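You operate a simulated robot arm through the tools that you are given. There is no shell and no other tool.

You run a simulated robot arm. Do the job below in one go: nothing can be reset, and whatever is moved stays where it is left.

Task
Make room on the top of the packing bench, then pour a portion from the white jug. At the end: about 110 ml from the white jug that stood at the top of the packing bench went into the silver metal can from the top of the packing bench; the grey short roll from the top of the packing bench is on the bed of the sealer; the silver metal can from the top of the packing bench is on the bed of the bag press; the white jug from the top of the packing bench is back where it stood; whatever was shut is shut again. Leave all else as you found it, and nothing knocked over. Set down upright: metal can.
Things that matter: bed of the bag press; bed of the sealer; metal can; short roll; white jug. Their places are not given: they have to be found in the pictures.

It is judged by the outcome, as a careful person would: the job done as asked, and still so three seconds after it is handed in. It fails if anything else is knocked over, pushed out of place, dropped, spilled or broken.

Robot
A 7-joint arm with a two-finger parallel gripper, fixed in place. Base frame: the origin is at the foot of the arm, x ahead of it, y to its left, z up; the work surface is at about z = 86. Readings come in cm, rad, newtons and seconds.
Its first joint turns from -2.897 to 2.897 rad. Payload 4.4 kg.
The TCP is the grasp point between the finger pads, 2.3 cm short of the fingertips. In the tool frame z runs along the fingers and y along their closing line. The gripper opens to 9.4 cm. The fingers are 3.8 cm wide and 1 cm thick; the gripper's body (5.4 by 9.6 cm) begins 3.9 cm behind the TCP.
Orientation is told as [roll, pitch, yaw] about the base's x, y, z axes, in that order, counted from this pose: with the fingers straight down and closing along the base's y, the tool's x points along the base's -x, its y along +y and its z along -z.

Tools
- The arm moves only by the tool play_rows. Its argument "rows" is a list of rows, each an object of numbers (a shift or turn left out is 0, a gripper value left out holds the last): "fingers": the gripper command, from -1 (fully open) to 1 (shut), values between in proportion; "tx", "ty", "tz": the shift along the tool's x, y, z in units of 25 mm (1.0 is 25 mm); "rx", "ry", "rz": the turn, a rotation vector about the tool's x, y, z in units of 6 degrees (1.0 is 6 degrees). In form: [{"fingers": .., "tx": .., "ty": .., "tz": .., "rx": .., "ry": .., "rz": ..}, ...]. A call has 1 to 20 rows; each row shifts and turns the commanded pose from where the row before left it, along the tool's axes as they then stand. A call with a number of a shift or a turn outside -1 to 1 is refused whole. Each row takes 0.2 s and may step no farther than 5 cm and 0.15 rad from the row before; otherwise, or with a gripper value out of range, the whole call is refused. A pose out of reach is approached as far as the arm can. The call stops where the force on the tool passes 40 N (or 10 N more than at its start, if that is more) or the arm is blocked; 0.2 s more then pass. The fingers move at their own pace (about 7.2 cm/s each) and stop on an object; they squeeze with about 43 N. The grip force told is the motor's: it shows also when the fingers shut on nothing. Time passes only in rows, and 0.2 s behind the last, so rows that do not move let the fingers close. The reply holds the time, the measured pose of the TCP, the force on the tool along the base axes, the opening and the grip force, in the units named above and with some noise, with the torque about the TCP (base axes, N m) and any sound that the robot's microphone picked up, and new pictures: "show" is both (left out), scene, wrist or none.
- Cameras (640 x 400 px; columns grow to the right, rows downward): "scene" is fixed at [40.31, -50.01, 161.13]; the picture's right is [0.89, -0.46, 0.00], its down [-0.33, -0.65, -0.68] and it looks along [0.31, 0.61, -0.73] (base axes); focal length 323 px, centre (320, 200). "wrist" rides on the gripper at [8.6, 1.6, -7.4] in the tool frame; the picture's right is [-0.18, 0.98, 0.00], its down [-0.58, -0.11, -0.81] and it looks along [-0.79, -0.15, 0.59] (tool axes); focal length 243 px, centre (320, 200).
- point_at(camera, pixels): for up to 12 pixels [column, row] of the newest picture of that camera ("zoom" is the newest enlarged one), the place [x, y, z] in the base frame of the surface seen there, good to about 0.3 cm. It takes no simulated time.
- enlarge(camera, box): a new picture of the part [left, top, right, bottom] of that camera's present view, enlarged. It takes no simulated time.
- sign_off(): hands the job in; it is judged then, once.

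Open the gripper and draw the arm clear of the work before you hand the job in, unless the task says otherwise.

The tools are called as a command line: name --argument value ..., lists and objects as JSON in quotes. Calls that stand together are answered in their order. play_rows: Moves the arm, as the interface text tells. Its arguments: {"type":"object","properties":{"rows":{"type":"array","items":{"type":"object","properties":{"fingers":{"type":"number"},"tx":{"type":"number"},"ty":{"type":"number"},"tz":{"type":"number"},"rx":{"type":"number"},"ry":{"type":"number"},"rz":{"type":"number"}}}},"show":{"type":"string","enum":["both","scene","wrist","none"]}},"required":["rows"]} The other tools are called the same way: point_at (camera, pixels) gives the place of the surface under pixels of a picture; enlarge (camera, box) takes an enlarged picture of a part of a camera's view; sign_off () hands the job in.

At the start:

```text
time_s: 0.0
position: [69.78, -9.35, 132.21]
orientation: [-0.001, 0.001, -0.002]
force: [0.6, -0.3, 1.7]
wrist_torque: [0.01, 0.03, 0.0]
opening: 9.38
gripper_force: 0.1
```

scene: 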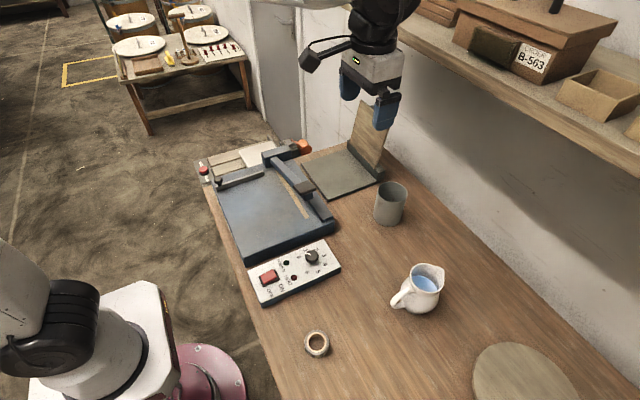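
wrist: 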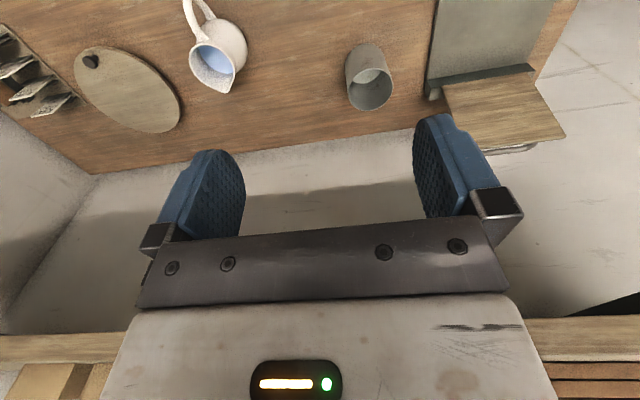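

The scene shows the blue machine at (270,210), a plate with a raised wooden flap at (340,170), the can at (390,203), the jug at (418,290) and the roll at (317,343). I will enlarge the views to identify them.

enlarge --camera "scene" --box '[190, 90, 430, 310]'

point_at --camera "scene" --pixels '[[317, 343], [306, 335], [328, 352], [390, 190], [390, 218], [340, 175], [270, 210], [418, 300], [427, 285], [401, 300], [370, 130], [300, 270]]'

```text
1.82 times, centred on (310, 200) of scene
```

zoom: 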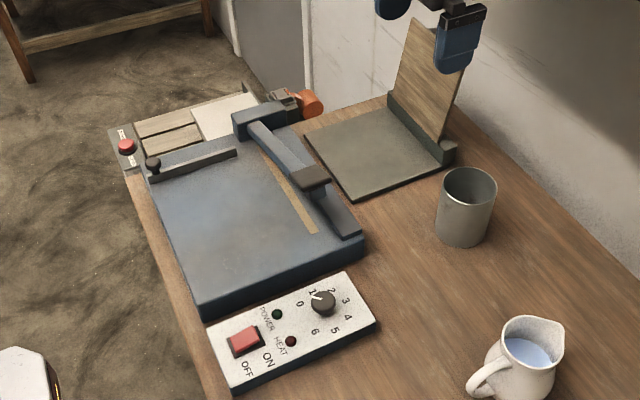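

```text
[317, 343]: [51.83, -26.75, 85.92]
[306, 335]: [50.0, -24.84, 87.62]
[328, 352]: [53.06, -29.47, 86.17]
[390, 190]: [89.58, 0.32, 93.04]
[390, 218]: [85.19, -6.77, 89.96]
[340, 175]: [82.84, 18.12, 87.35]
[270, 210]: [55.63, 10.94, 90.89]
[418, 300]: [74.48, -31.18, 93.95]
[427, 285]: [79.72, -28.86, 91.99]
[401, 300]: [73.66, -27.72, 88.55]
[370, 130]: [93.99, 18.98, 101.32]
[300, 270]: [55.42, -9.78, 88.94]
```

The blue machine has a dial, POWER and HEAT lamps and a pressing arm; the dark plate has a raised wooden flap. I enlarge each part more closely.

enlarge --camera "scene" --box '[190, 130, 350, 230]'

enlarge --camera "scene" --box '[290, 90, 450, 230]'

enlarge --camera "scene" --box '[280, 240, 480, 370]'

enlarge --camera "wrist" --box '[160, 0, 560, 160]'

```text
4.00 times, centred on (270, 180) of scene
```

zoom: 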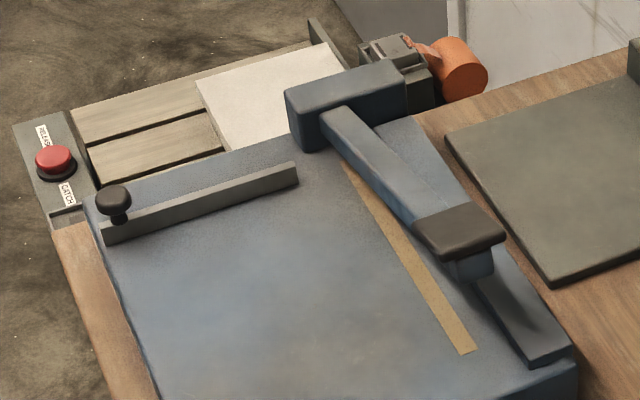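

```text
2.86 times, centred on (370, 160) of scene
```

zoom: 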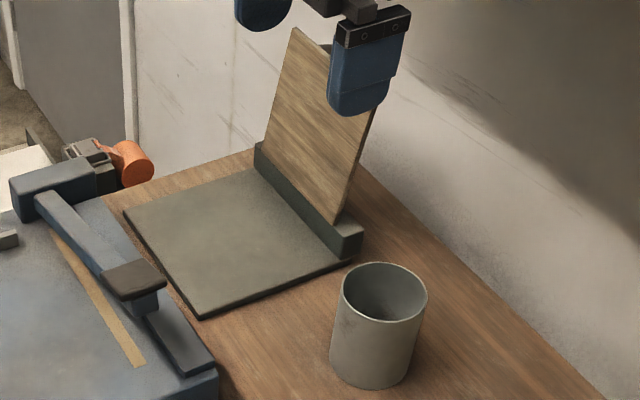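

```text
3.08 times, centred on (380, 305) of scene
```

zoom: 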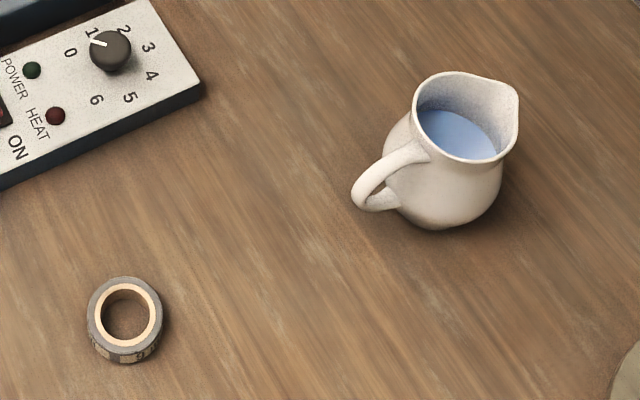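

```text
1.60 times, centred on (360, 80) of wrist
```

zoom: 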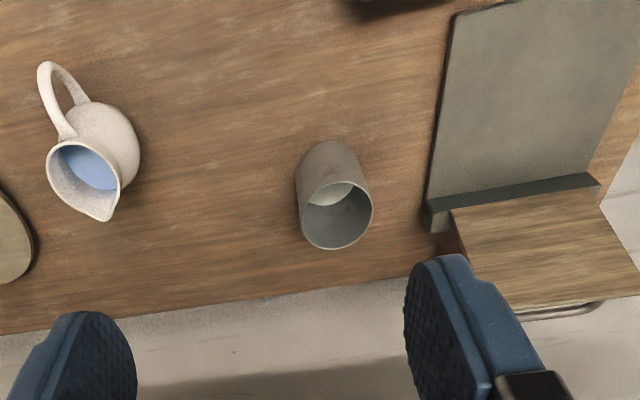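

The blue machine with HEAT and POWER controls is the sealer, and the plate with the hinged board is the bag press. I move the wrist camera to (55,-28,105) to look at the jug from its handle side; the path is clear of can and jug.

play_rows --rows '[{"fingers": -1, "tx": 0.49, "ty": -0.62, "tz": 0.9}, {"tx": 0.49, "ty": -0.62, "tz": 0.9}, {"tx": 0.49, "ty": -0.62, "tz": 0.9}, {"tx": 0.49, "ty": -0.62, "tz": 0.9}, {"tx": 0.49, "ty": -0.62, "tz": 0.9}, {"tx": 0.49, "ty": -0.62, "tz": 0.9}, {"tx": 0.49, "ty": -0.62, "tz": 0.9}, {"tx": 0.49, "ty": -0.62, "tz": 0.9}, {"tx": 0.49, "ty": -0.62, "tz": 0.9}, {"tx": 0.49, "ty": -0.62, "tz": 0.9}, {"tx": 0.49, "ty": -0.62, "tz": 0.9}, {"tx": 0.49, "ty": -0.62, "tz": 0.9}, {}]' --show "both"

```text
time_s: 2.8
position: [55.16, -27.99, 105.24]
orientation: [0.0, 0.0, -0.001]
force: [0.4, -0.2, 0.8]
wrist_torque: [0.02, -0.01, -0.01]
opening: 9.41
gripper_force: 0.1
```

scene: 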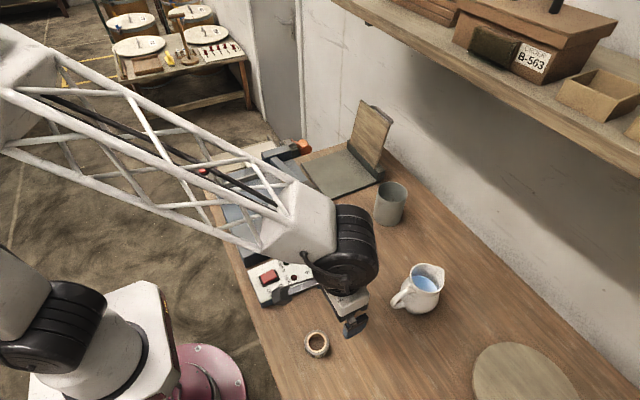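
wrist: 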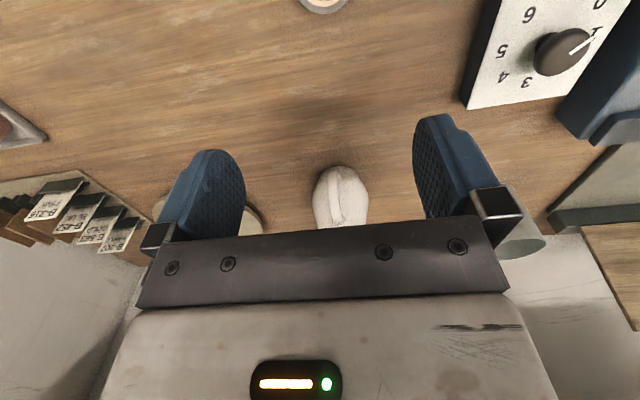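

The jug is seen from behind its handle at wrist (340,197). I enlarge both views to measure it.

enlarge --camera "wrist" --box '[280, 140, 400, 240]'

enlarge --camera "scene" --box '[370, 245, 470, 325]'

```text
4.00 times, centred on (340, 190) of wrist
```

zoom: 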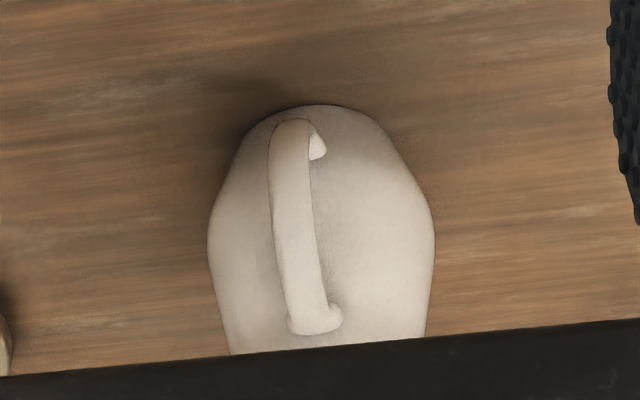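

```text
5.00 times, centred on (420, 285) of scene
```

zoom: 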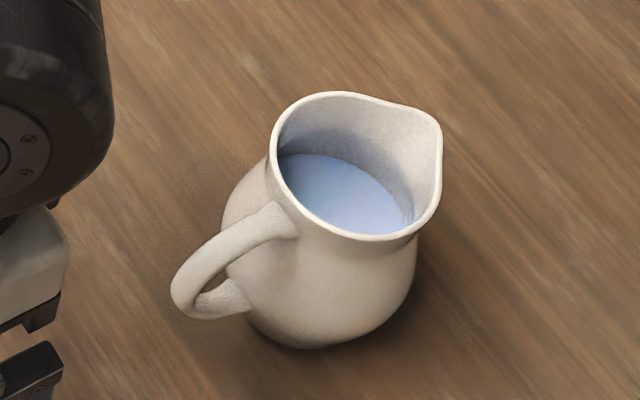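

point_at --camera "zoom" --pixels '[[441, 125], [335, 94], [273, 150], [290, 205], [375, 238], [432, 210], [340, 195], [180, 290], [230, 235], [230, 300], [310, 345], [410, 290]]'

point_at --camera "wrist" --pixels '[[333, 197], [334, 196], [345, 175], [385, 197], [347, 221]]'

```text
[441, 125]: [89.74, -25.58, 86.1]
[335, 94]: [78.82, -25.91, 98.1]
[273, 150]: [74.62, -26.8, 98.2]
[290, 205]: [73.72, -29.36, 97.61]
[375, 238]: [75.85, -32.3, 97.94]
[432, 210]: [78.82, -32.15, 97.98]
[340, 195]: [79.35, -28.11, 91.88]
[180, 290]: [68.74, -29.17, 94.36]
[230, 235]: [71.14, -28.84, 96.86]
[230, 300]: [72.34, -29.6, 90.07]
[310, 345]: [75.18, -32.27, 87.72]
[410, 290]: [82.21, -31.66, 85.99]
```

```text
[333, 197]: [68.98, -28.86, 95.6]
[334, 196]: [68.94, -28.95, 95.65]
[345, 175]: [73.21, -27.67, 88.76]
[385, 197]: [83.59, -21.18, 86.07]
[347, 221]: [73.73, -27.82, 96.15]
```

The jug's rim is at z≈98, centre about (77.2,-29.1), with the handle pointing to -x (outermost about x=68.9). Next I enlarge and measure the can at scene (390,203) and the bag press at (350,160).

enlarge --camera "scene" --box '[340, 165, 440, 235]'

point_at --camera "scene" --pixels '[[390, 224], [380, 221], [400, 221], [376, 190], [406, 190], [391, 183], [390, 199], [391, 187], [338, 219], [391, 196]]'

point_at --camera "wrist" --pixels '[[338, 219], [331, 172], [332, 185], [334, 205], [329, 190], [337, 190]]'

```text
5.71 times, centred on (390, 200) of scene
```

zoom: 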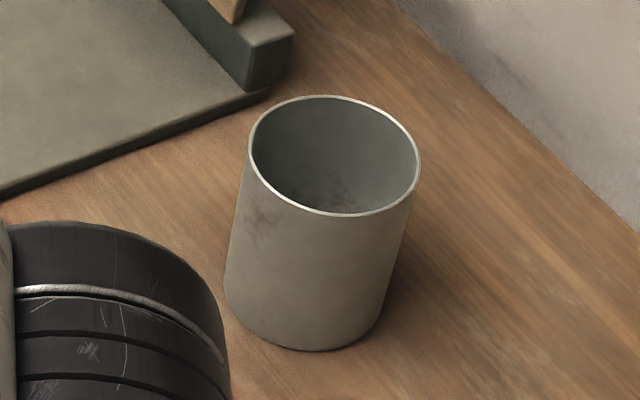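

```text
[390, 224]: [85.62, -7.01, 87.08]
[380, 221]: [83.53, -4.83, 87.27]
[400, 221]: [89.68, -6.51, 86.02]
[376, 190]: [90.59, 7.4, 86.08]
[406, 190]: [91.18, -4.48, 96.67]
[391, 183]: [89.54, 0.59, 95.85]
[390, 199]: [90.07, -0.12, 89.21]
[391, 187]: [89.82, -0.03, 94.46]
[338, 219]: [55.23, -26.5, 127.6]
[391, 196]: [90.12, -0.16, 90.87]
```

```text
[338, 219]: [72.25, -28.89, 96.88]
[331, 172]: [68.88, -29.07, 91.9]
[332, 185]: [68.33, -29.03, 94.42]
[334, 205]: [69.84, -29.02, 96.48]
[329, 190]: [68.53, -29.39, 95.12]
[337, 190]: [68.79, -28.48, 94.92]
```

The handle lies in the plane y≈-29.0, about 1.1 cm thick. I measure the can's rim and the press plate and flap from zoomed pictures.

point_at --camera "zoom" --pixels '[[250, 150], [290, 102], [340, 97], [400, 130], [418, 170], [380, 211], [330, 214], [275, 192], [330, 180], [310, 348], [226, 285], [382, 310]]'

enlarge --camera "scene" --box '[290, 90, 410, 210]'

```text
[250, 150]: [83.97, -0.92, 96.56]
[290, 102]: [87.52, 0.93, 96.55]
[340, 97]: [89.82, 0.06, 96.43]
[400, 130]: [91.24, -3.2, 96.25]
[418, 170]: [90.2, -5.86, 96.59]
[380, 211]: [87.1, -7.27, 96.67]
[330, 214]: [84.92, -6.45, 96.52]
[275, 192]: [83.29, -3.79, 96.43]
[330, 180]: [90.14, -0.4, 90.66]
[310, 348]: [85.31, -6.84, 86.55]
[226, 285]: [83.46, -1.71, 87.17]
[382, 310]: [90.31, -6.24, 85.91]
```

```text
3.33 times, centred on (350, 150) of scene
```

zoom: 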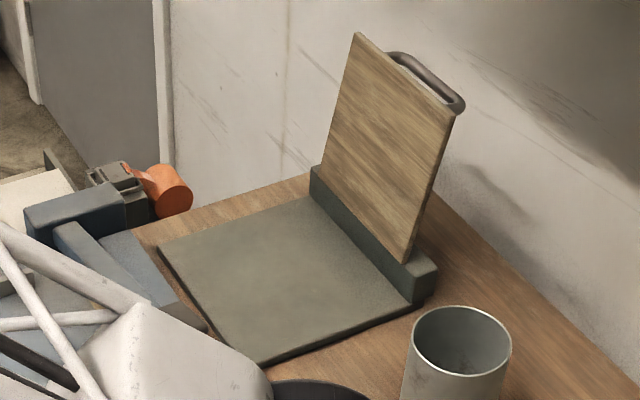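

The can is about 8.1 cm wide, rim z≈96.6, centre (87.3,-3.2). Now the press plate, hinge bar and flap points.

point_at --camera "zoom" --pixels '[[165, 247], [310, 197], [412, 303], [262, 360], [325, 180], [400, 262], [432, 270], [358, 36], [440, 125], [455, 102], [395, 55], [280, 270]]'

enlarge --camera "scene" --box '[280, 310, 360, 370]'

```text
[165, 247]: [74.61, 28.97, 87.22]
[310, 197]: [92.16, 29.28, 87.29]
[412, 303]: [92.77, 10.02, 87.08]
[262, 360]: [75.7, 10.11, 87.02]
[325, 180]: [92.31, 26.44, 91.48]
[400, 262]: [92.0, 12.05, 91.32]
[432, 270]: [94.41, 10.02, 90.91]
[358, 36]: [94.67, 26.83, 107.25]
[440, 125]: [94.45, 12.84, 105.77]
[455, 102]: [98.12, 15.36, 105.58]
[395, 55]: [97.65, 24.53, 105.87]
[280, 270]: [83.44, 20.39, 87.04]
```

```text
6.67 times, centred on (320, 340) of scene
```

zoom: 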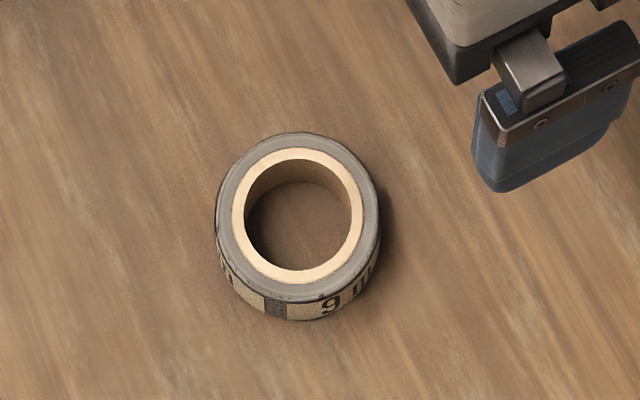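

The press bed spans x 74.6–92, y 10–29 at z≈87.1. I measure the roll ring at the zoom's (298,215).

point_at --camera "zoom" --pixels '[[222, 215], [245, 150], [300, 137], [360, 165], [374, 215], [350, 270], [300, 295], [240, 265], [298, 220], [300, 312]]'

enlarge --camera "wrist" --box '[200, 0, 640, 160]'

```text
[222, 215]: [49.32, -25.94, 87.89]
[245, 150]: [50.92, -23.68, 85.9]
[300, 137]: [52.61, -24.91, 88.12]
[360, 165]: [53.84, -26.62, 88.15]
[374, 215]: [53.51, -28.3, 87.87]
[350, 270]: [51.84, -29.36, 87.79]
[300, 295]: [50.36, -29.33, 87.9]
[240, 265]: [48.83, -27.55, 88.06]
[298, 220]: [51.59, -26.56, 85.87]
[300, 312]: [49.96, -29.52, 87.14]
```

```text
1.45 times, centred on (420, 80) of wrist
```

zoom: 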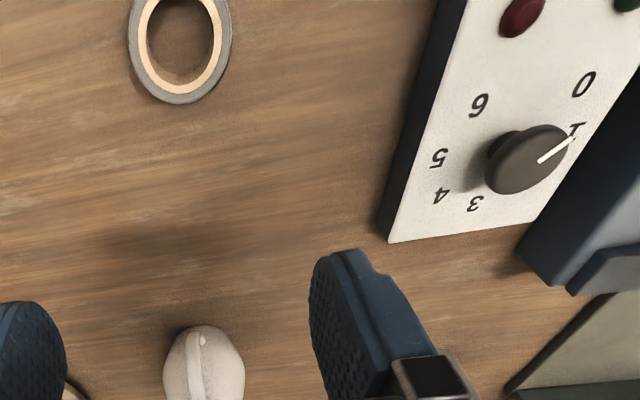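

The roll is about 5 cm wide and 2.1 cm tall, centred at (51.3,-27.1). I move above it and go down to z≈92 to check alignment.

play_rows --rows '[{"tx": 0.4, "ty": 0.09, "tz": 0.6}, {"tx": 0.4, "ty": 0.09, "tz": 0.8}, {"tx": 0.4, "ty": 0.09, "tz": 0.8}, {"tx": 0.344, "ty": 0.086, "tz": 0.8}, {"tz": 0.8}, {"tz": 0.8}, {"tz": 0.7}, {}]' --show "both"

```text
time_s: 4.6
position: [51.49, -27.02, 91.99]
orientation: [0.001, 0.0, 0.0]
force: [0.8, -0.6, 0.7]
wrist_torque: [-0.03, 0.01, 0.02]
opening: 9.38
gripper_force: 0.0
```

scene: 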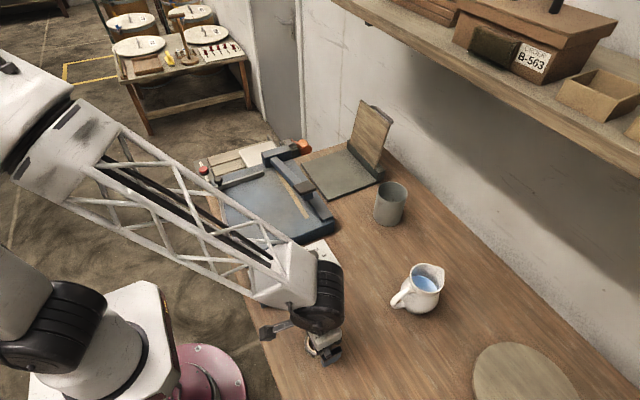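
wrist: 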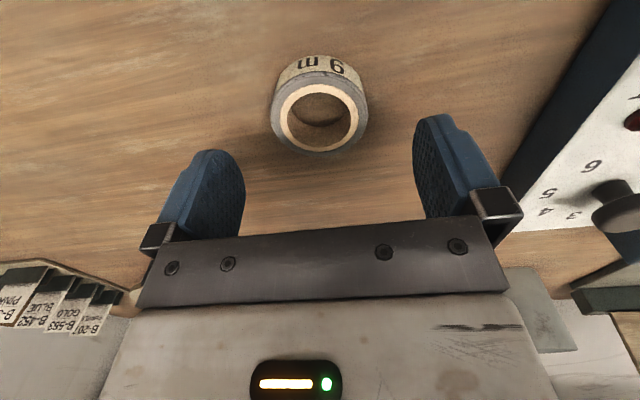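

The roll at wrist (318,112) sits between the fingers. I go down to z≈88.7 and close on it.

play_rows --rows '[{"tx": 0.07, "tz": 0.5}, {"tz": 0.5}, {"tz": 0.31}, {}, {"fingers": 1}, {"fingers": 1}, {"fingers": 1}, {"fingers": 1}]' --show "wrist"

```text
time_s: 6.4
position: [51.14, -27.05, 88.7]
orientation: [0.001, 0.0, 0.0]
force: [0.1, -0.2, -0.3]
wrist_torque: [0.01, 0.01, -0.02]
opening: 5.13
gripper_force: 42.5
```

wrist: 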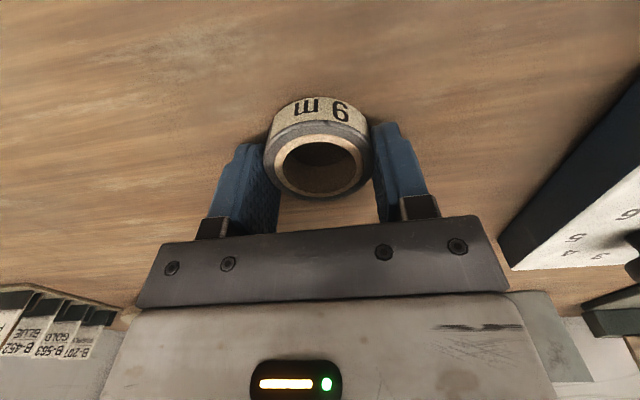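

The roll is gripped (opening 5.1 cm). I lift it straight up to z≈105 and look at the sealer bed.

play_rows --rows '[{"tz": -0.4}, {"tz": -0.8}, {"tz": -0.8}, {"tz": -0.8}, {"tz": -0.8}, {"tz": -0.8}, {"tz": -0.8}, {"tz": -0.8}, {"tz": -0.5}, {}]' --show "both"

enlarge --camera "scene" --box '[190, 130, 350, 270]'

```text
time_s: 8.6
position: [51.01, -27.08, 105.19]
orientation: [0.0, 0.0, 0.0]
force: [-0.6, -0.3, 0.0]
wrist_torque: [0.03, 0.0, -0.01]
opening: 5.13
gripper_force: 42.8
```

scene: 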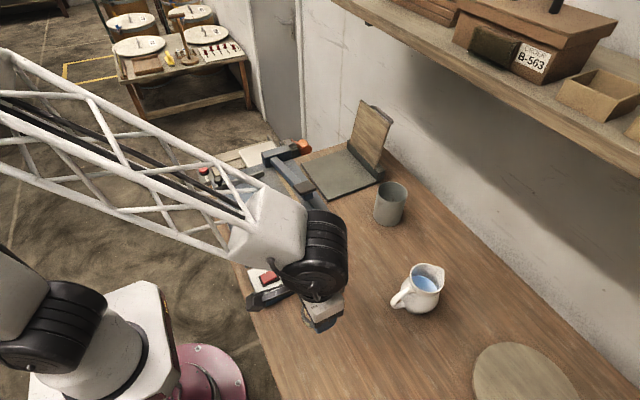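
wrist: 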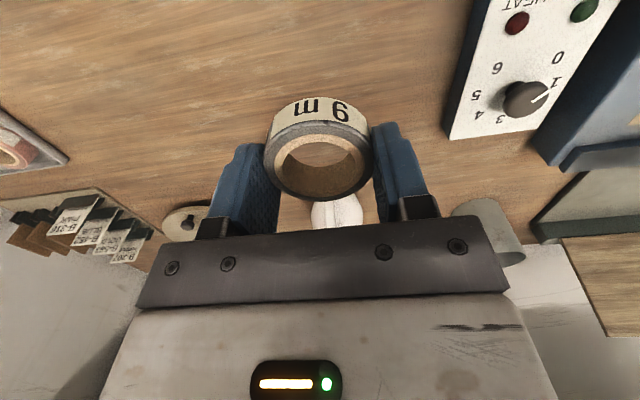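

```text
2.86 times, centred on (270, 200) of scene
```

zoom: 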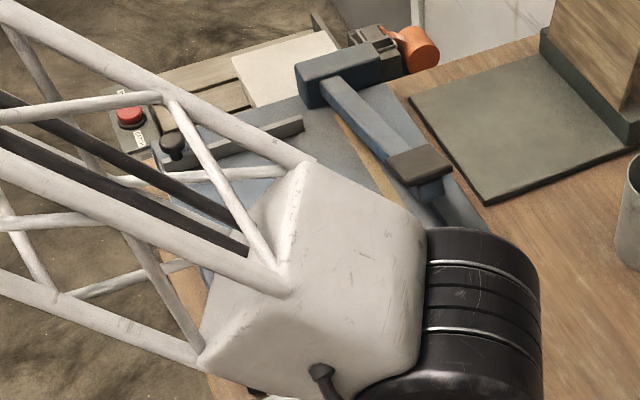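

The arm hides the bed from the scene camera, but earlier points put the bed near (55,11) at z≈90.9. I carry the roll at z≈105 to (53,10), over the bed's open area.

play_rows --rows '[{"tx": -0.05, "ty": 0.5}, {"tx": -0.05, "ty": 0.94}, {"tx": -0.05, "ty": 0.94}, {"tx": -0.05, "ty": 0.94}, {"tx": -0.05, "ty": 0.94}, {"tx": -0.05, "ty": 0.94}, {"tx": -0.05, "ty": 0.94}, {"tx": -0.05, "ty": 0.94}, {"tx": -0.05, "ty": 0.94}, {"tx": -0.05, "ty": 0.94}, {"tx": -0.05, "ty": 0.94}, {"tx": -0.05, "ty": 0.94}, {"tx": -0.05, "ty": 0.94}, {"tx": -0.05, "ty": 0.94}, {"tx": -0.05, "ty": 0.94}, {"tx": -0.05, "ty": 0.94}, {"ty": 0.24}, {}, {}]' --show "both"

```text
time_s: 12.6
position: [52.8, 9.95, 105.04]
orientation: [0.0, 0.0, 0.002]
force: [0.1, -0.2, -0.4]
wrist_torque: [0.01, 0.0, 0.03]
opening: 5.13
gripper_force: 42.8
```

scene: 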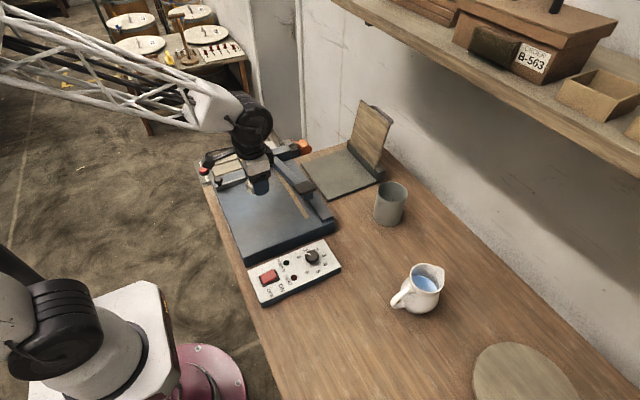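
wrist: 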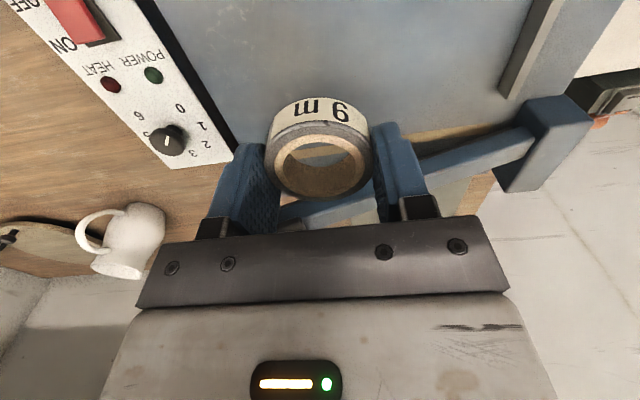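

The roll is over the blue bed. I check the bed's surface points and the positions of the press arm and fence before lowering.

point_at --camera "wrist" --pixels '[[320, 40], [250, 80], [400, 60], [480, 80], [430, 145], [540, 140], [515, 90], [540, 40], [290, 210]]'

point_at --camera "scene" --pixels '[[250, 225], [240, 240], [280, 220], [245, 205], [290, 190], [305, 200], [318, 205]]'

```text
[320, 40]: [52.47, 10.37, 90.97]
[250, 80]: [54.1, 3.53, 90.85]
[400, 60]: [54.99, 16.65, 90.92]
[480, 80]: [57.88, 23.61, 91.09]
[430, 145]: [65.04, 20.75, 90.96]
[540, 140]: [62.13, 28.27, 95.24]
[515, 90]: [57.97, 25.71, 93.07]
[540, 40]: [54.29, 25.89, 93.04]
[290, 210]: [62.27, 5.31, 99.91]
```

```text
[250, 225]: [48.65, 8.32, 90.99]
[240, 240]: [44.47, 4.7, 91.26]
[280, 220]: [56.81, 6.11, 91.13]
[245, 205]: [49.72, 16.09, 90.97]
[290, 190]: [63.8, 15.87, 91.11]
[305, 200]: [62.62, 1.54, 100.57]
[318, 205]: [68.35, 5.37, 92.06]
```

The bed is at z≈91.0 and the press arm's handle at x≈62. I shift to x≈51 for clearance, lower until the roll is just on the bed, and release.

play_rows --rows '[{"tx": 0.36, "tz": 0.5}, {"tx": 0.36, "tz": 0.8}, {"tz": 0.8}, {"tz": 0.8}, {"tz": 0.7}, {"tz": 0.4}, {"tz": 0.25}, {"tz": 0.23}, {}, {}]' --show "both"

```text
time_s: 14.8
position: [51.28, 9.97, 93.67]
orientation: [-0.001, 0.001, 0.0]
force: [-0.3, -0.8, 0.2]
wrist_torque: [-0.02, 0.0, 0.01]
opening: 5.13
gripper_force: 43.2
```

scene: 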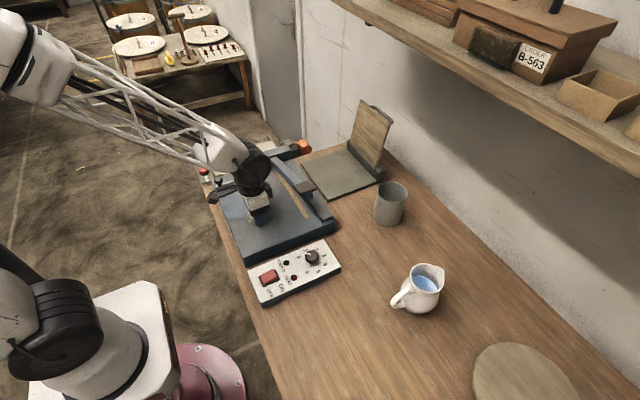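
wrist: 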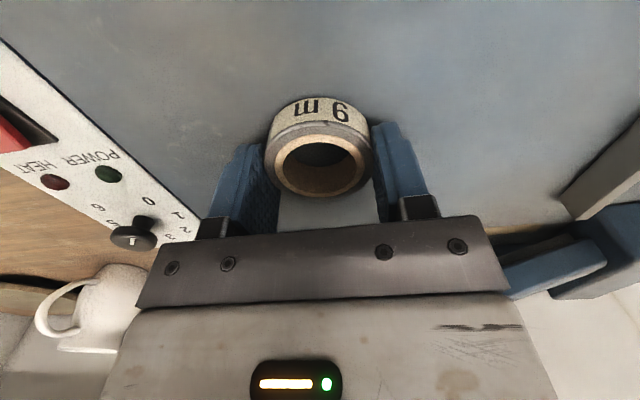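

No contact force yet; the roll must be within a millimetre or two of the bed. I lower slightly, open the fingers, and lift off.

play_rows --rows '[{"tz": 0.03}, {"tz": 0.03}, {}]' --show "none"

```text
time_s: 15.6
position: [51.24, 10.01, 93.5]
orientation: [0.0, 0.001, -0.001]
force: [0.7, 0.8, 1.4]
wrist_torque: [-0.01, 0.0, 0.03]
opening: 5.13
gripper_force: 42.5
```

The upward force is rising slightly, so the roll is touching. I open the fingers and rise.

play_rows --rows '[{"fingers": -1}, {"fingers": -1}, {"fingers": -1}, {"fingers": -1, "tz": -0.3}, {"tz": -0.6}, {"tz": -0.8}, {"tz": -0.8}, {"tz": -0.8}, {"tz": -0.8}, {}]' --show "both"

```text
time_s: 17.8
position: [51.26, 9.98, 103.92]
orientation: [-0.001, 0.001, -0.001]
force: [0.2, -0.1, 1.2]
wrist_torque: [0.01, 0.0, 0.01]
opening: 9.39
gripper_force: 0.0
```

scene: 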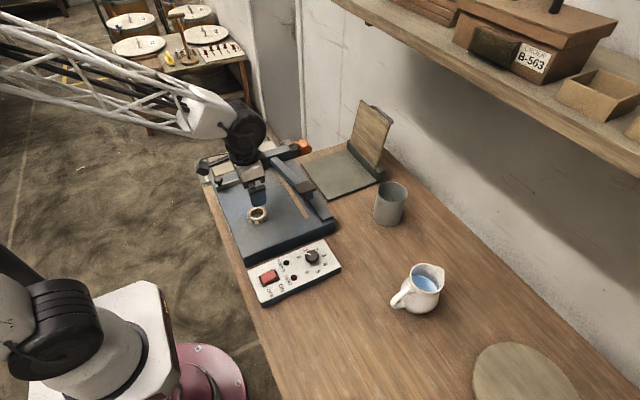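
wrist: 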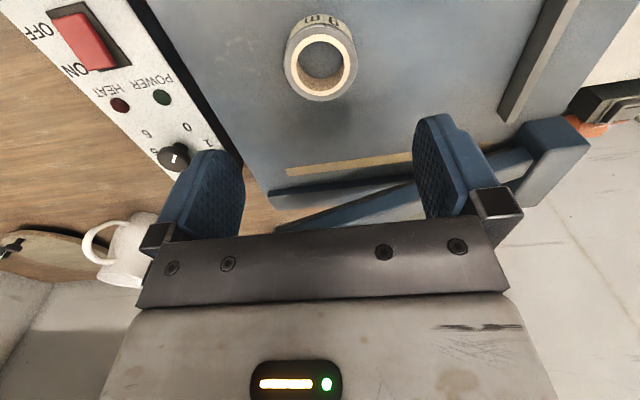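

The roll now lies flat on the sealer bed at scene (257,215). Before grasping the jug I check the spout tip and the water level again from the scene camera.

enlarge --camera "scene" --box '[390, 255, 460, 320]'

point_at --camera "scene" --pixels '[[443, 269], [443, 272], [444, 276], [442, 268], [440, 267], [443, 280], [441, 285], [425, 285], [430, 287], [422, 280]]'

point_at --camera "wrist" --pixels '[[320, 75], [100, 230], [90, 250], [120, 270]]'

```text
6.15 times, centred on (425, 288) of scene
```

zoom: 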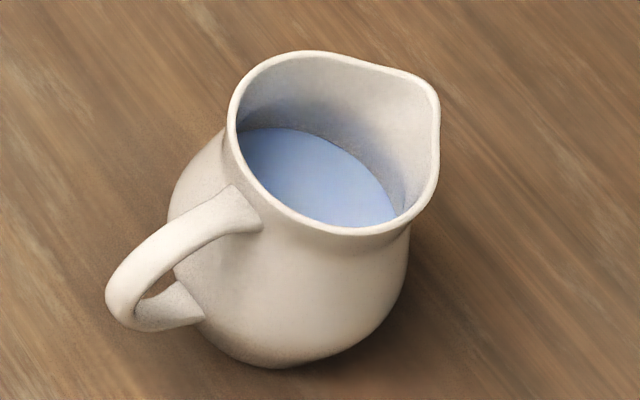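

```text
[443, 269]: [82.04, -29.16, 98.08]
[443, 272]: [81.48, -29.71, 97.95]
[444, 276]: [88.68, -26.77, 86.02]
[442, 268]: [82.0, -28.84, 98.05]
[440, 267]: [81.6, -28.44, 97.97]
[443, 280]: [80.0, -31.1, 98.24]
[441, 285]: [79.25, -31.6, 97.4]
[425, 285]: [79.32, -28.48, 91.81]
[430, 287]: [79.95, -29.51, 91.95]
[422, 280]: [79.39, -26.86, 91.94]
```

```text
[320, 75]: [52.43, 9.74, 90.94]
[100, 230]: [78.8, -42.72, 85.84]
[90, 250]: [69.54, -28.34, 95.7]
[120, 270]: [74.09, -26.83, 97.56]
```

The spout tip is at (82.05,-29.1,98.05) and the water level at z≈91.9. I first check, with the empty gripper, that the arm reaches the final pouring pose near (78.6,-3.2,112) tilted 18° back, well above the can.

play_rows --rows '[{"tz": -0.8}, {"tz": -0.8}, {"tz": -0.8}, {"tz": -0.8}, {"tx": -0.91, "ty": -0.44}, {"tx": -0.91, "ty": -0.44}, {"tx": -0.91, "ty": -0.44}, {"tx": -0.91, "ty": -0.44}, {"tx": -0.91, "ty": -0.44}, {"tx": -0.91, "ty": -0.44}, {"tx": -0.91, "ty": -0.44}, {"tx": -0.91, "ty": -0.44}, {"tx": -0.91, "ty": -0.44}, {"tx": -0.91, "ty": -0.44}, {"tx": -0.91, "ty": -0.44}, {"tx": -0.91, "ty": -0.44}, {"ry": 1}, {"ry": 1}, {"ry": 1}, {}]' --show "both"

```text
time_s: 22.0
position: [78.64, -3.16, 111.81]
orientation: [0.001, 0.316, 0.0]
force: [0.3, -0.4, -0.9]
wrist_torque: [-0.03, -0.02, 0.0]
opening: 9.39
gripper_force: 0.1
```

scene: 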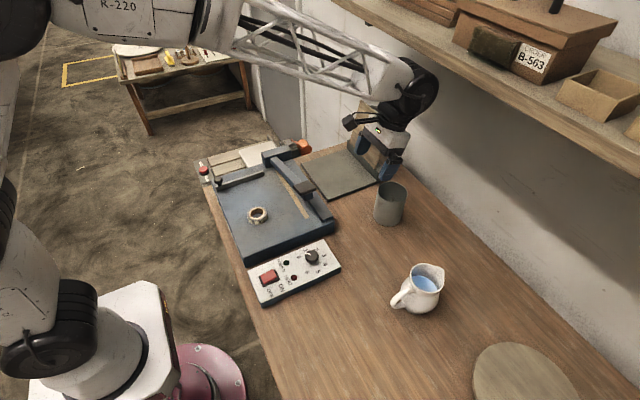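
wrist: 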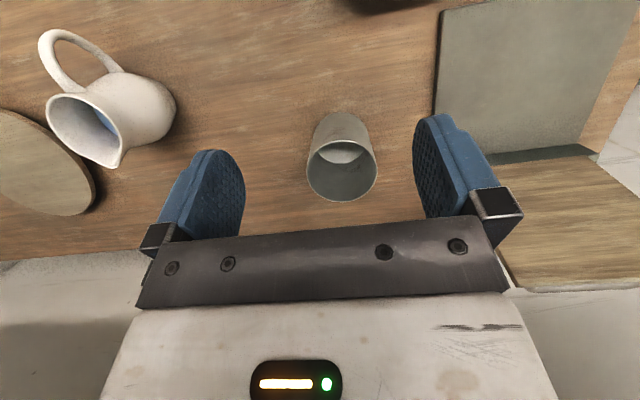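

The pose is reached exactly. I check a further 12° of tilt as margin, then turn back and head towards the jug's handle with a 45° forward tilt.

play_rows --rows '[{"ry": 1}, {"ry": 1}, {}]' --show "none"

```text
time_s: 22.8
position: [78.58, -3.29, 111.84]
orientation: [-0.001, 0.523, -0.001]
force: [0.4, -0.2, 0.4]
wrist_torque: [0.01, 0.04, -0.03]
opening: 9.37
gripper_force: 0.1
```

Reach is fine to 30° back tilt. Now I turn the tool upright and travel at z≈112 to (60,-29).

play_rows --rows '[{"ry": -1}, {"ry": -1}, {"ry": -1}, {"ry": -1}, {"ry": -1}, {"tx": 0.62, "ty": -0.86}, {"tx": 0.62, "ty": -0.86}, {"tx": 0.62, "ty": -0.86}, {"tx": 0.62, "ty": -0.86}, {"tx": 0.62, "ty": -0.86}, {"tx": 0.62, "ty": -0.86}, {"tx": 0.62, "ty": -0.86}, {"tx": 0.62, "ty": -0.86}, {"tx": 0.62, "ty": -0.86}, {"tx": 0.62, "ty": -0.86}, {"tx": 0.62, "ty": -0.86}, {"tx": 0.62, "ty": -0.86}, {}]' --show "none"

play_rows --rows '[{"ry": -1}, {"ry": -1}, {"ry": -1}, {"ry": -1}, {"ry": -1}, {"ry": -1}, {"ry": -1}, {"ry": -0.5}, {}]' --show "both"

```text
time_s: 26.6
position: [59.99, -29.04, 111.88]
orientation: [0.0, 0.001, 0.001]
force: [1.1, -0.3, -0.2]
wrist_torque: [0.01, 0.0, 0.0]
opening: 9.41
gripper_force: 0.1
```

```text
time_s: 28.6
position: [59.95, -29.03, 111.87]
orientation: [-0.001, -0.786, 0.0]
force: [0.2, -0.6, 0.5]
wrist_torque: [0.0, 0.01, 0.0]
opening: 9.42
gripper_force: 0.1
```

scene: 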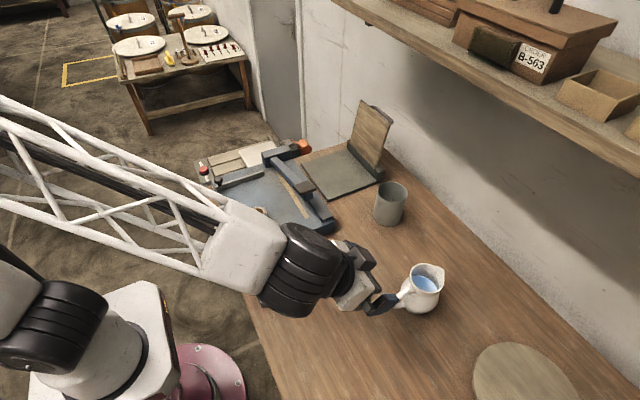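
wrist: 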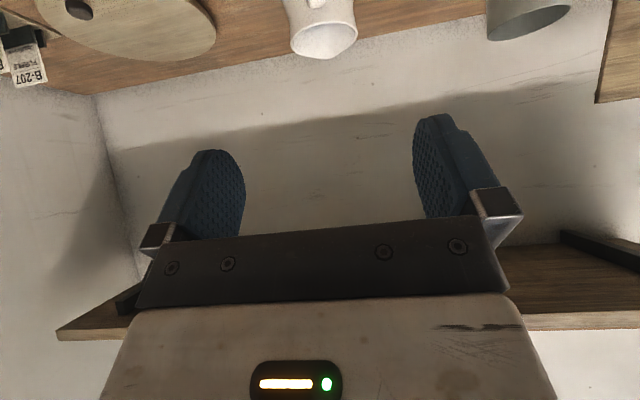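

The gripper is tilted 45° forward behind the jug. I set the opening to about 4.7 cm and move to the pre-grasp point (64.3,-29,101), 8 cm short of the handle along the finger direction.

play_rows --rows '[{"fingers": 0, "tx": 0.3, "tz": 0.5}, {"tx": 0.31, "tz": 0.7}, {"tx": 0.31, "tz": 0.8}, {"tx": 0.31, "tz": 0.8}, {"tx": 0.31, "tz": 0.8}, {"tx": 0.3, "tz": 0.73}, {}, {}]' --show "both"

enlarge --camera "scene" --box '[330, 240, 460, 330]'

```text
time_s: 30.4
position: [64.44, -29.06, 101.06]
orientation: [0.001, -0.784, -0.001]
force: [-0.7, 0.1, -0.6]
wrist_torque: [0.03, 0.01, 0.02]
opening: 4.73
gripper_force: 0.1
```

scene: 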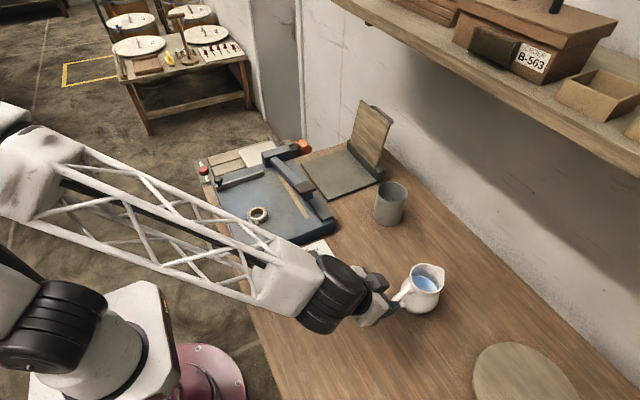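
wrist: 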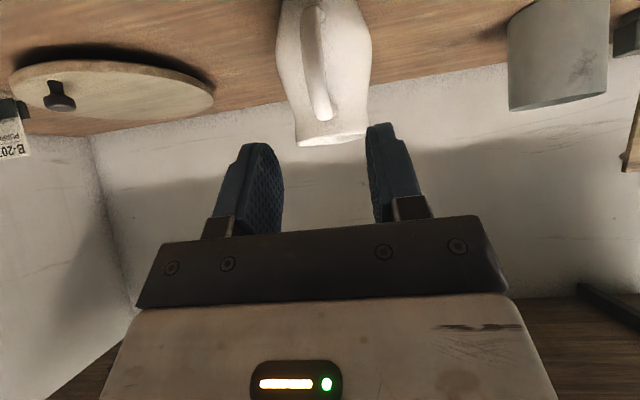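

```text
4.44 times, centred on (395, 285) of scene
```

zoom: 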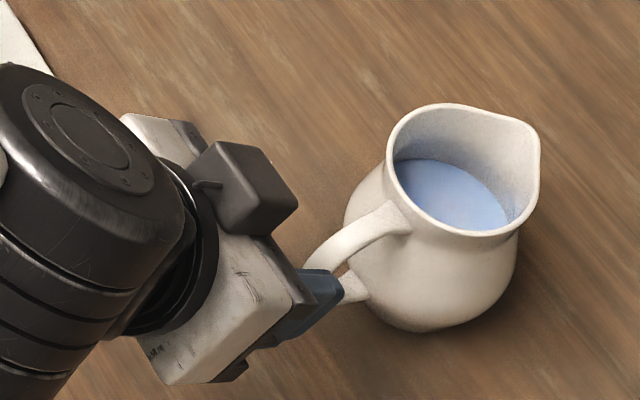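

Handle at wrist (318,65) lies between the fingers at (265,190) and (385,180). I advance 5 cm along the fingers and check.

play_rows --rows '[{"tz": 0.4}, {"tz": 0.4}, {"tz": 0.4}, {"tz": 0.4}, {"tz": 0.4}, {}]' --show "both"

enlarge --camera "scene" --box '[350, 250, 450, 320]'

enlarge --camera "wrist" --box '[240, 0, 420, 240]'

```text
time_s: 31.8
position: [67.85, -28.91, 97.46]
orientation: [0.0, -0.786, -0.001]
force: [0.7, 0.4, 0.6]
wrist_torque: [-0.02, 0.05, 0.03]
opening: 4.72
gripper_force: 0.1
```

scene: 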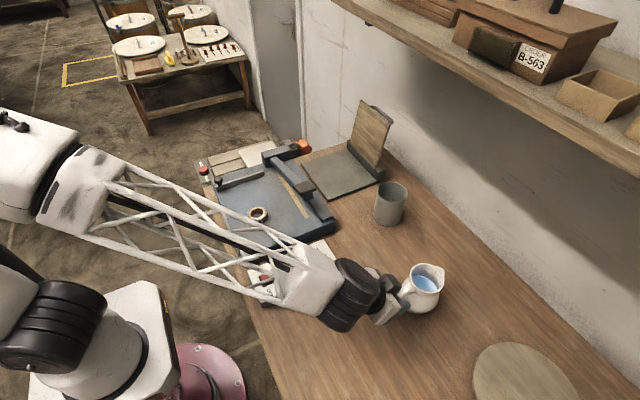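
wrist: 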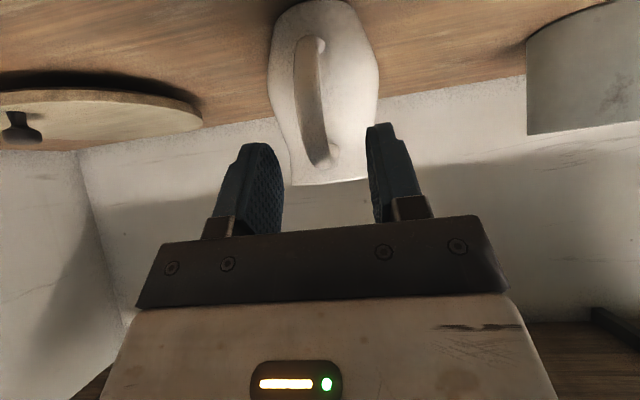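

```text
5.71 times, centred on (400, 285) of scene
```

zoom: 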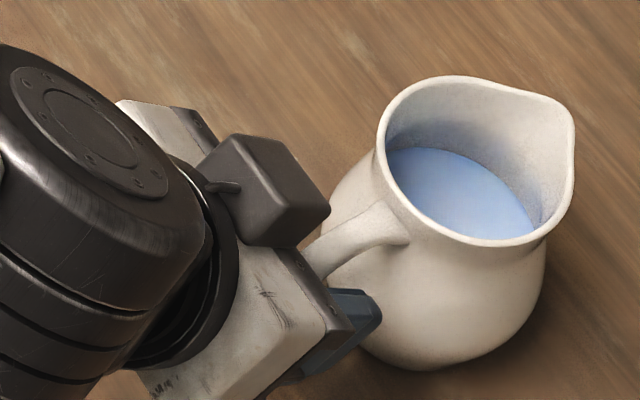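

```text
1.67 times, centred on (330, 120) of wrist
```

zoom: 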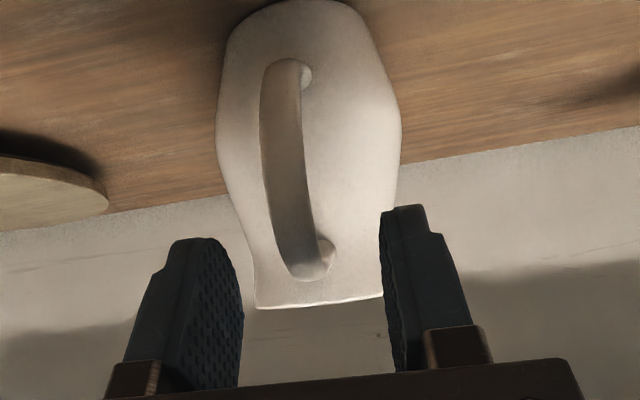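

A dark block on the hand at scene (395,283) comes close to the jug's rim. I check where it is before going further.

point_at --camera "scene" --pixels '[[401, 286], [399, 291], [397, 283], [388, 276], [384, 283], [391, 293], [395, 279], [402, 288], [408, 300], [404, 303]]'

enlarge --camera "scene" --box '[370, 265, 420, 315]'

```text
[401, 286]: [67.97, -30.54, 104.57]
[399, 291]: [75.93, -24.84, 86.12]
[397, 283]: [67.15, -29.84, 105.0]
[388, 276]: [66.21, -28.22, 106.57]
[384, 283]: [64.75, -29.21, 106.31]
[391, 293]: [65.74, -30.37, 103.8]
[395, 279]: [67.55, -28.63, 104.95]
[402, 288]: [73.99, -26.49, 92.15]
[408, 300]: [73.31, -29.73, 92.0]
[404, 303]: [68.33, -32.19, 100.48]
```

```text
8.00 times, centred on (395, 290) of scene
```

zoom: 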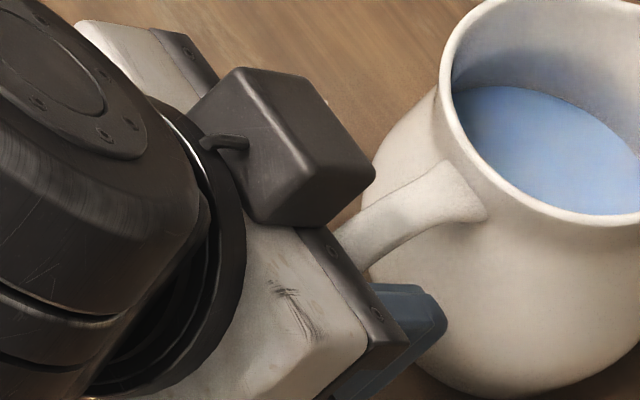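

The block's corner will end near (70,102.5), clear of the rim at (73.7,98). I advance the last 3 cm so the pads straddle the upper curve of the handle.

play_rows --rows '[{"tz": 0.4, "ty": -0.02}, {"tz": 0.4}, {"tz": 0.42}, {}]' --show "both"

enlarge --camera "scene" --box '[370, 255, 450, 320]'

enlarge --camera "wrist" --box '[240, 0, 420, 240]'

```text
time_s: 32.8
position: [70.09, -29.16, 95.28]
orientation: [0.0, -0.784, 0.0]
force: [-0.9, 0.0, 0.8]
wrist_torque: [-0.01, 0.02, -0.03]
opening: 4.7
gripper_force: 0.0
```

scene: 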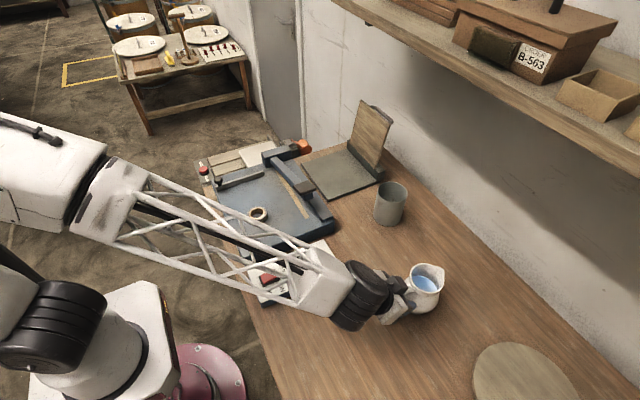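
wrist: 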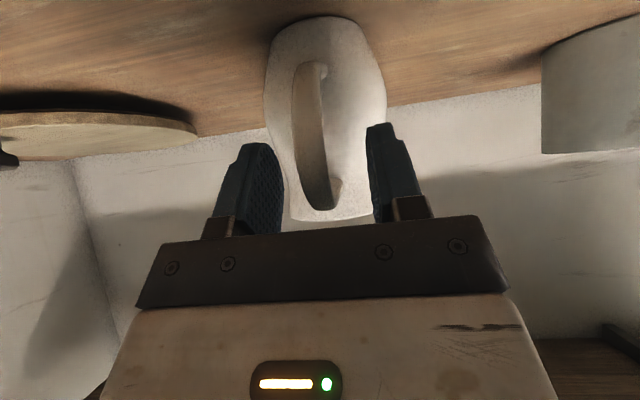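

```text
6.15 times, centred on (410, 288) of scene
```

zoom: 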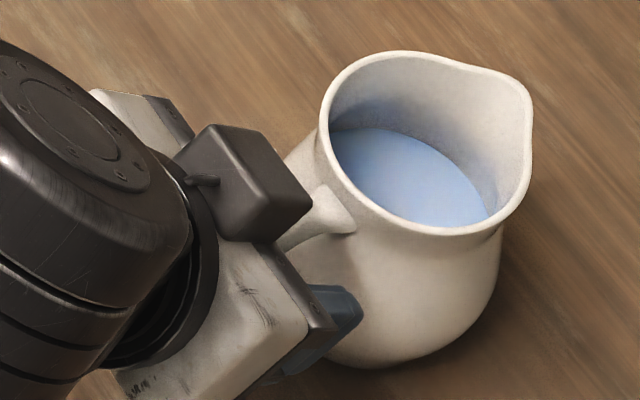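

```text
1.67 times, centred on (330, 120) of wrist
```

zoom: 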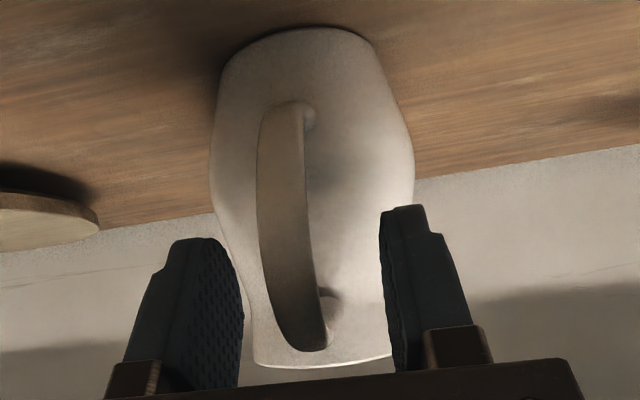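

The TCP should project near wrist (320,182), on the handle's upper part. I check the handle's sideways position there before closing.

point_at --camera "wrist" --pixels '[[303, 180], [308, 180], [312, 180], [316, 180], [321, 180], [300, 150], [310, 150], [318, 200], [298, 120], [275, 180], [373, 180]]'

```text
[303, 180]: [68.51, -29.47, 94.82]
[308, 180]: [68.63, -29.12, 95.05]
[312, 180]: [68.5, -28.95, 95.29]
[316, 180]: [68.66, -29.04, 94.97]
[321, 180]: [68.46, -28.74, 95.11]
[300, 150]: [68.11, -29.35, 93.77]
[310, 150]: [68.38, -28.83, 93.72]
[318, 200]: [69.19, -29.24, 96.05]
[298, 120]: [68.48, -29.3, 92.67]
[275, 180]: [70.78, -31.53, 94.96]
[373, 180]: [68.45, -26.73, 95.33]
```

Finger faces are at y≈-31.5 and -26.7 (mid -29.1) and the handle is centred at about -29.05, so it is aligned. I close the fingers on the handle.

play_rows --rows '[{"fingers": 1}, {"fingers": 1}, {"fingers": 1}, {"fingers": 1}, {"fingers": 1}]' --show "wrist"

```text
time_s: 34.0
position: [69.96, -29.03, 95.44]
orientation: [-0.001, -0.786, 0.0]
force: [1.4, 1.2, -0.6]
wrist_torque: [0.03, -0.14, 0.13]
opening: 1.25
gripper_force: 42.3
```

wrist: 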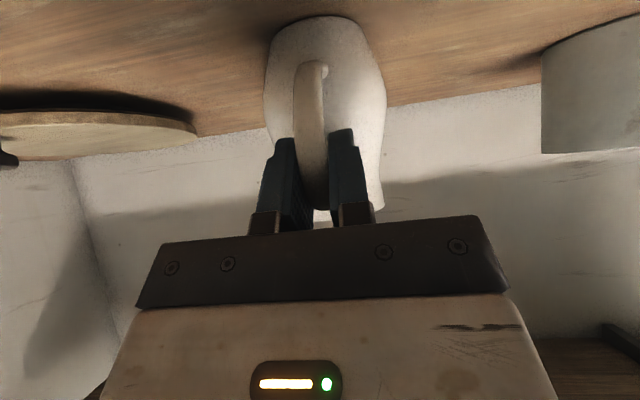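

The handle is gripped (opening 1.25 cm, 42 N). I lift 1.5 cm straight up and check for slip.

play_rows --rows '[{"tx": -0.1, "tz": -0.1}, {"tx": -0.15, "tz": -0.15}, {"tx": -0.17, "tz": -0.17}, {}, {}]' --show "both"

enlarge --camera "scene" --box '[370, 245, 450, 320]'

```text
time_s: 35.2
position: [70.02, -29.01, 96.88]
orientation: [0.0, -0.785, 0.0]
force: [0.0, 0.8, -5.0]
wrist_torque: [-0.03, 0.3, 0.01]
opening: 1.26
gripper_force: 42.9
```

scene: 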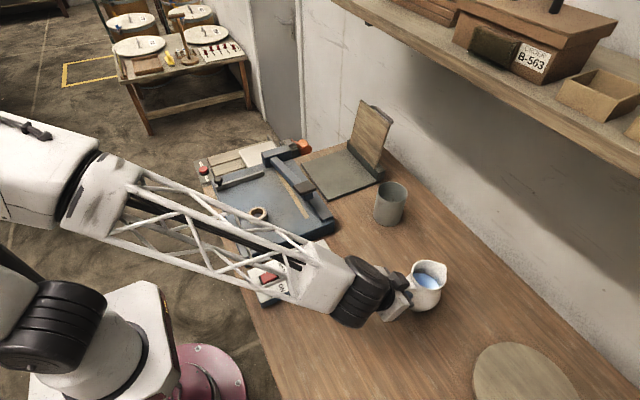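
wrist: 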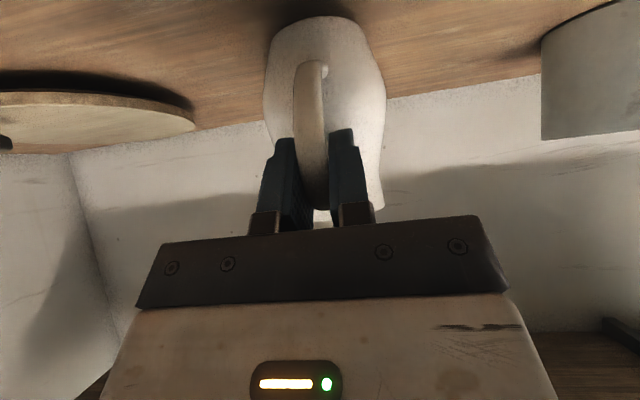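

```text
5.33 times, centred on (410, 282) of scene
```

zoom: 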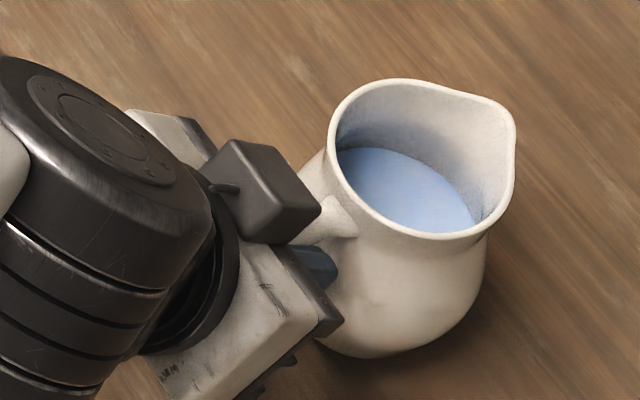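

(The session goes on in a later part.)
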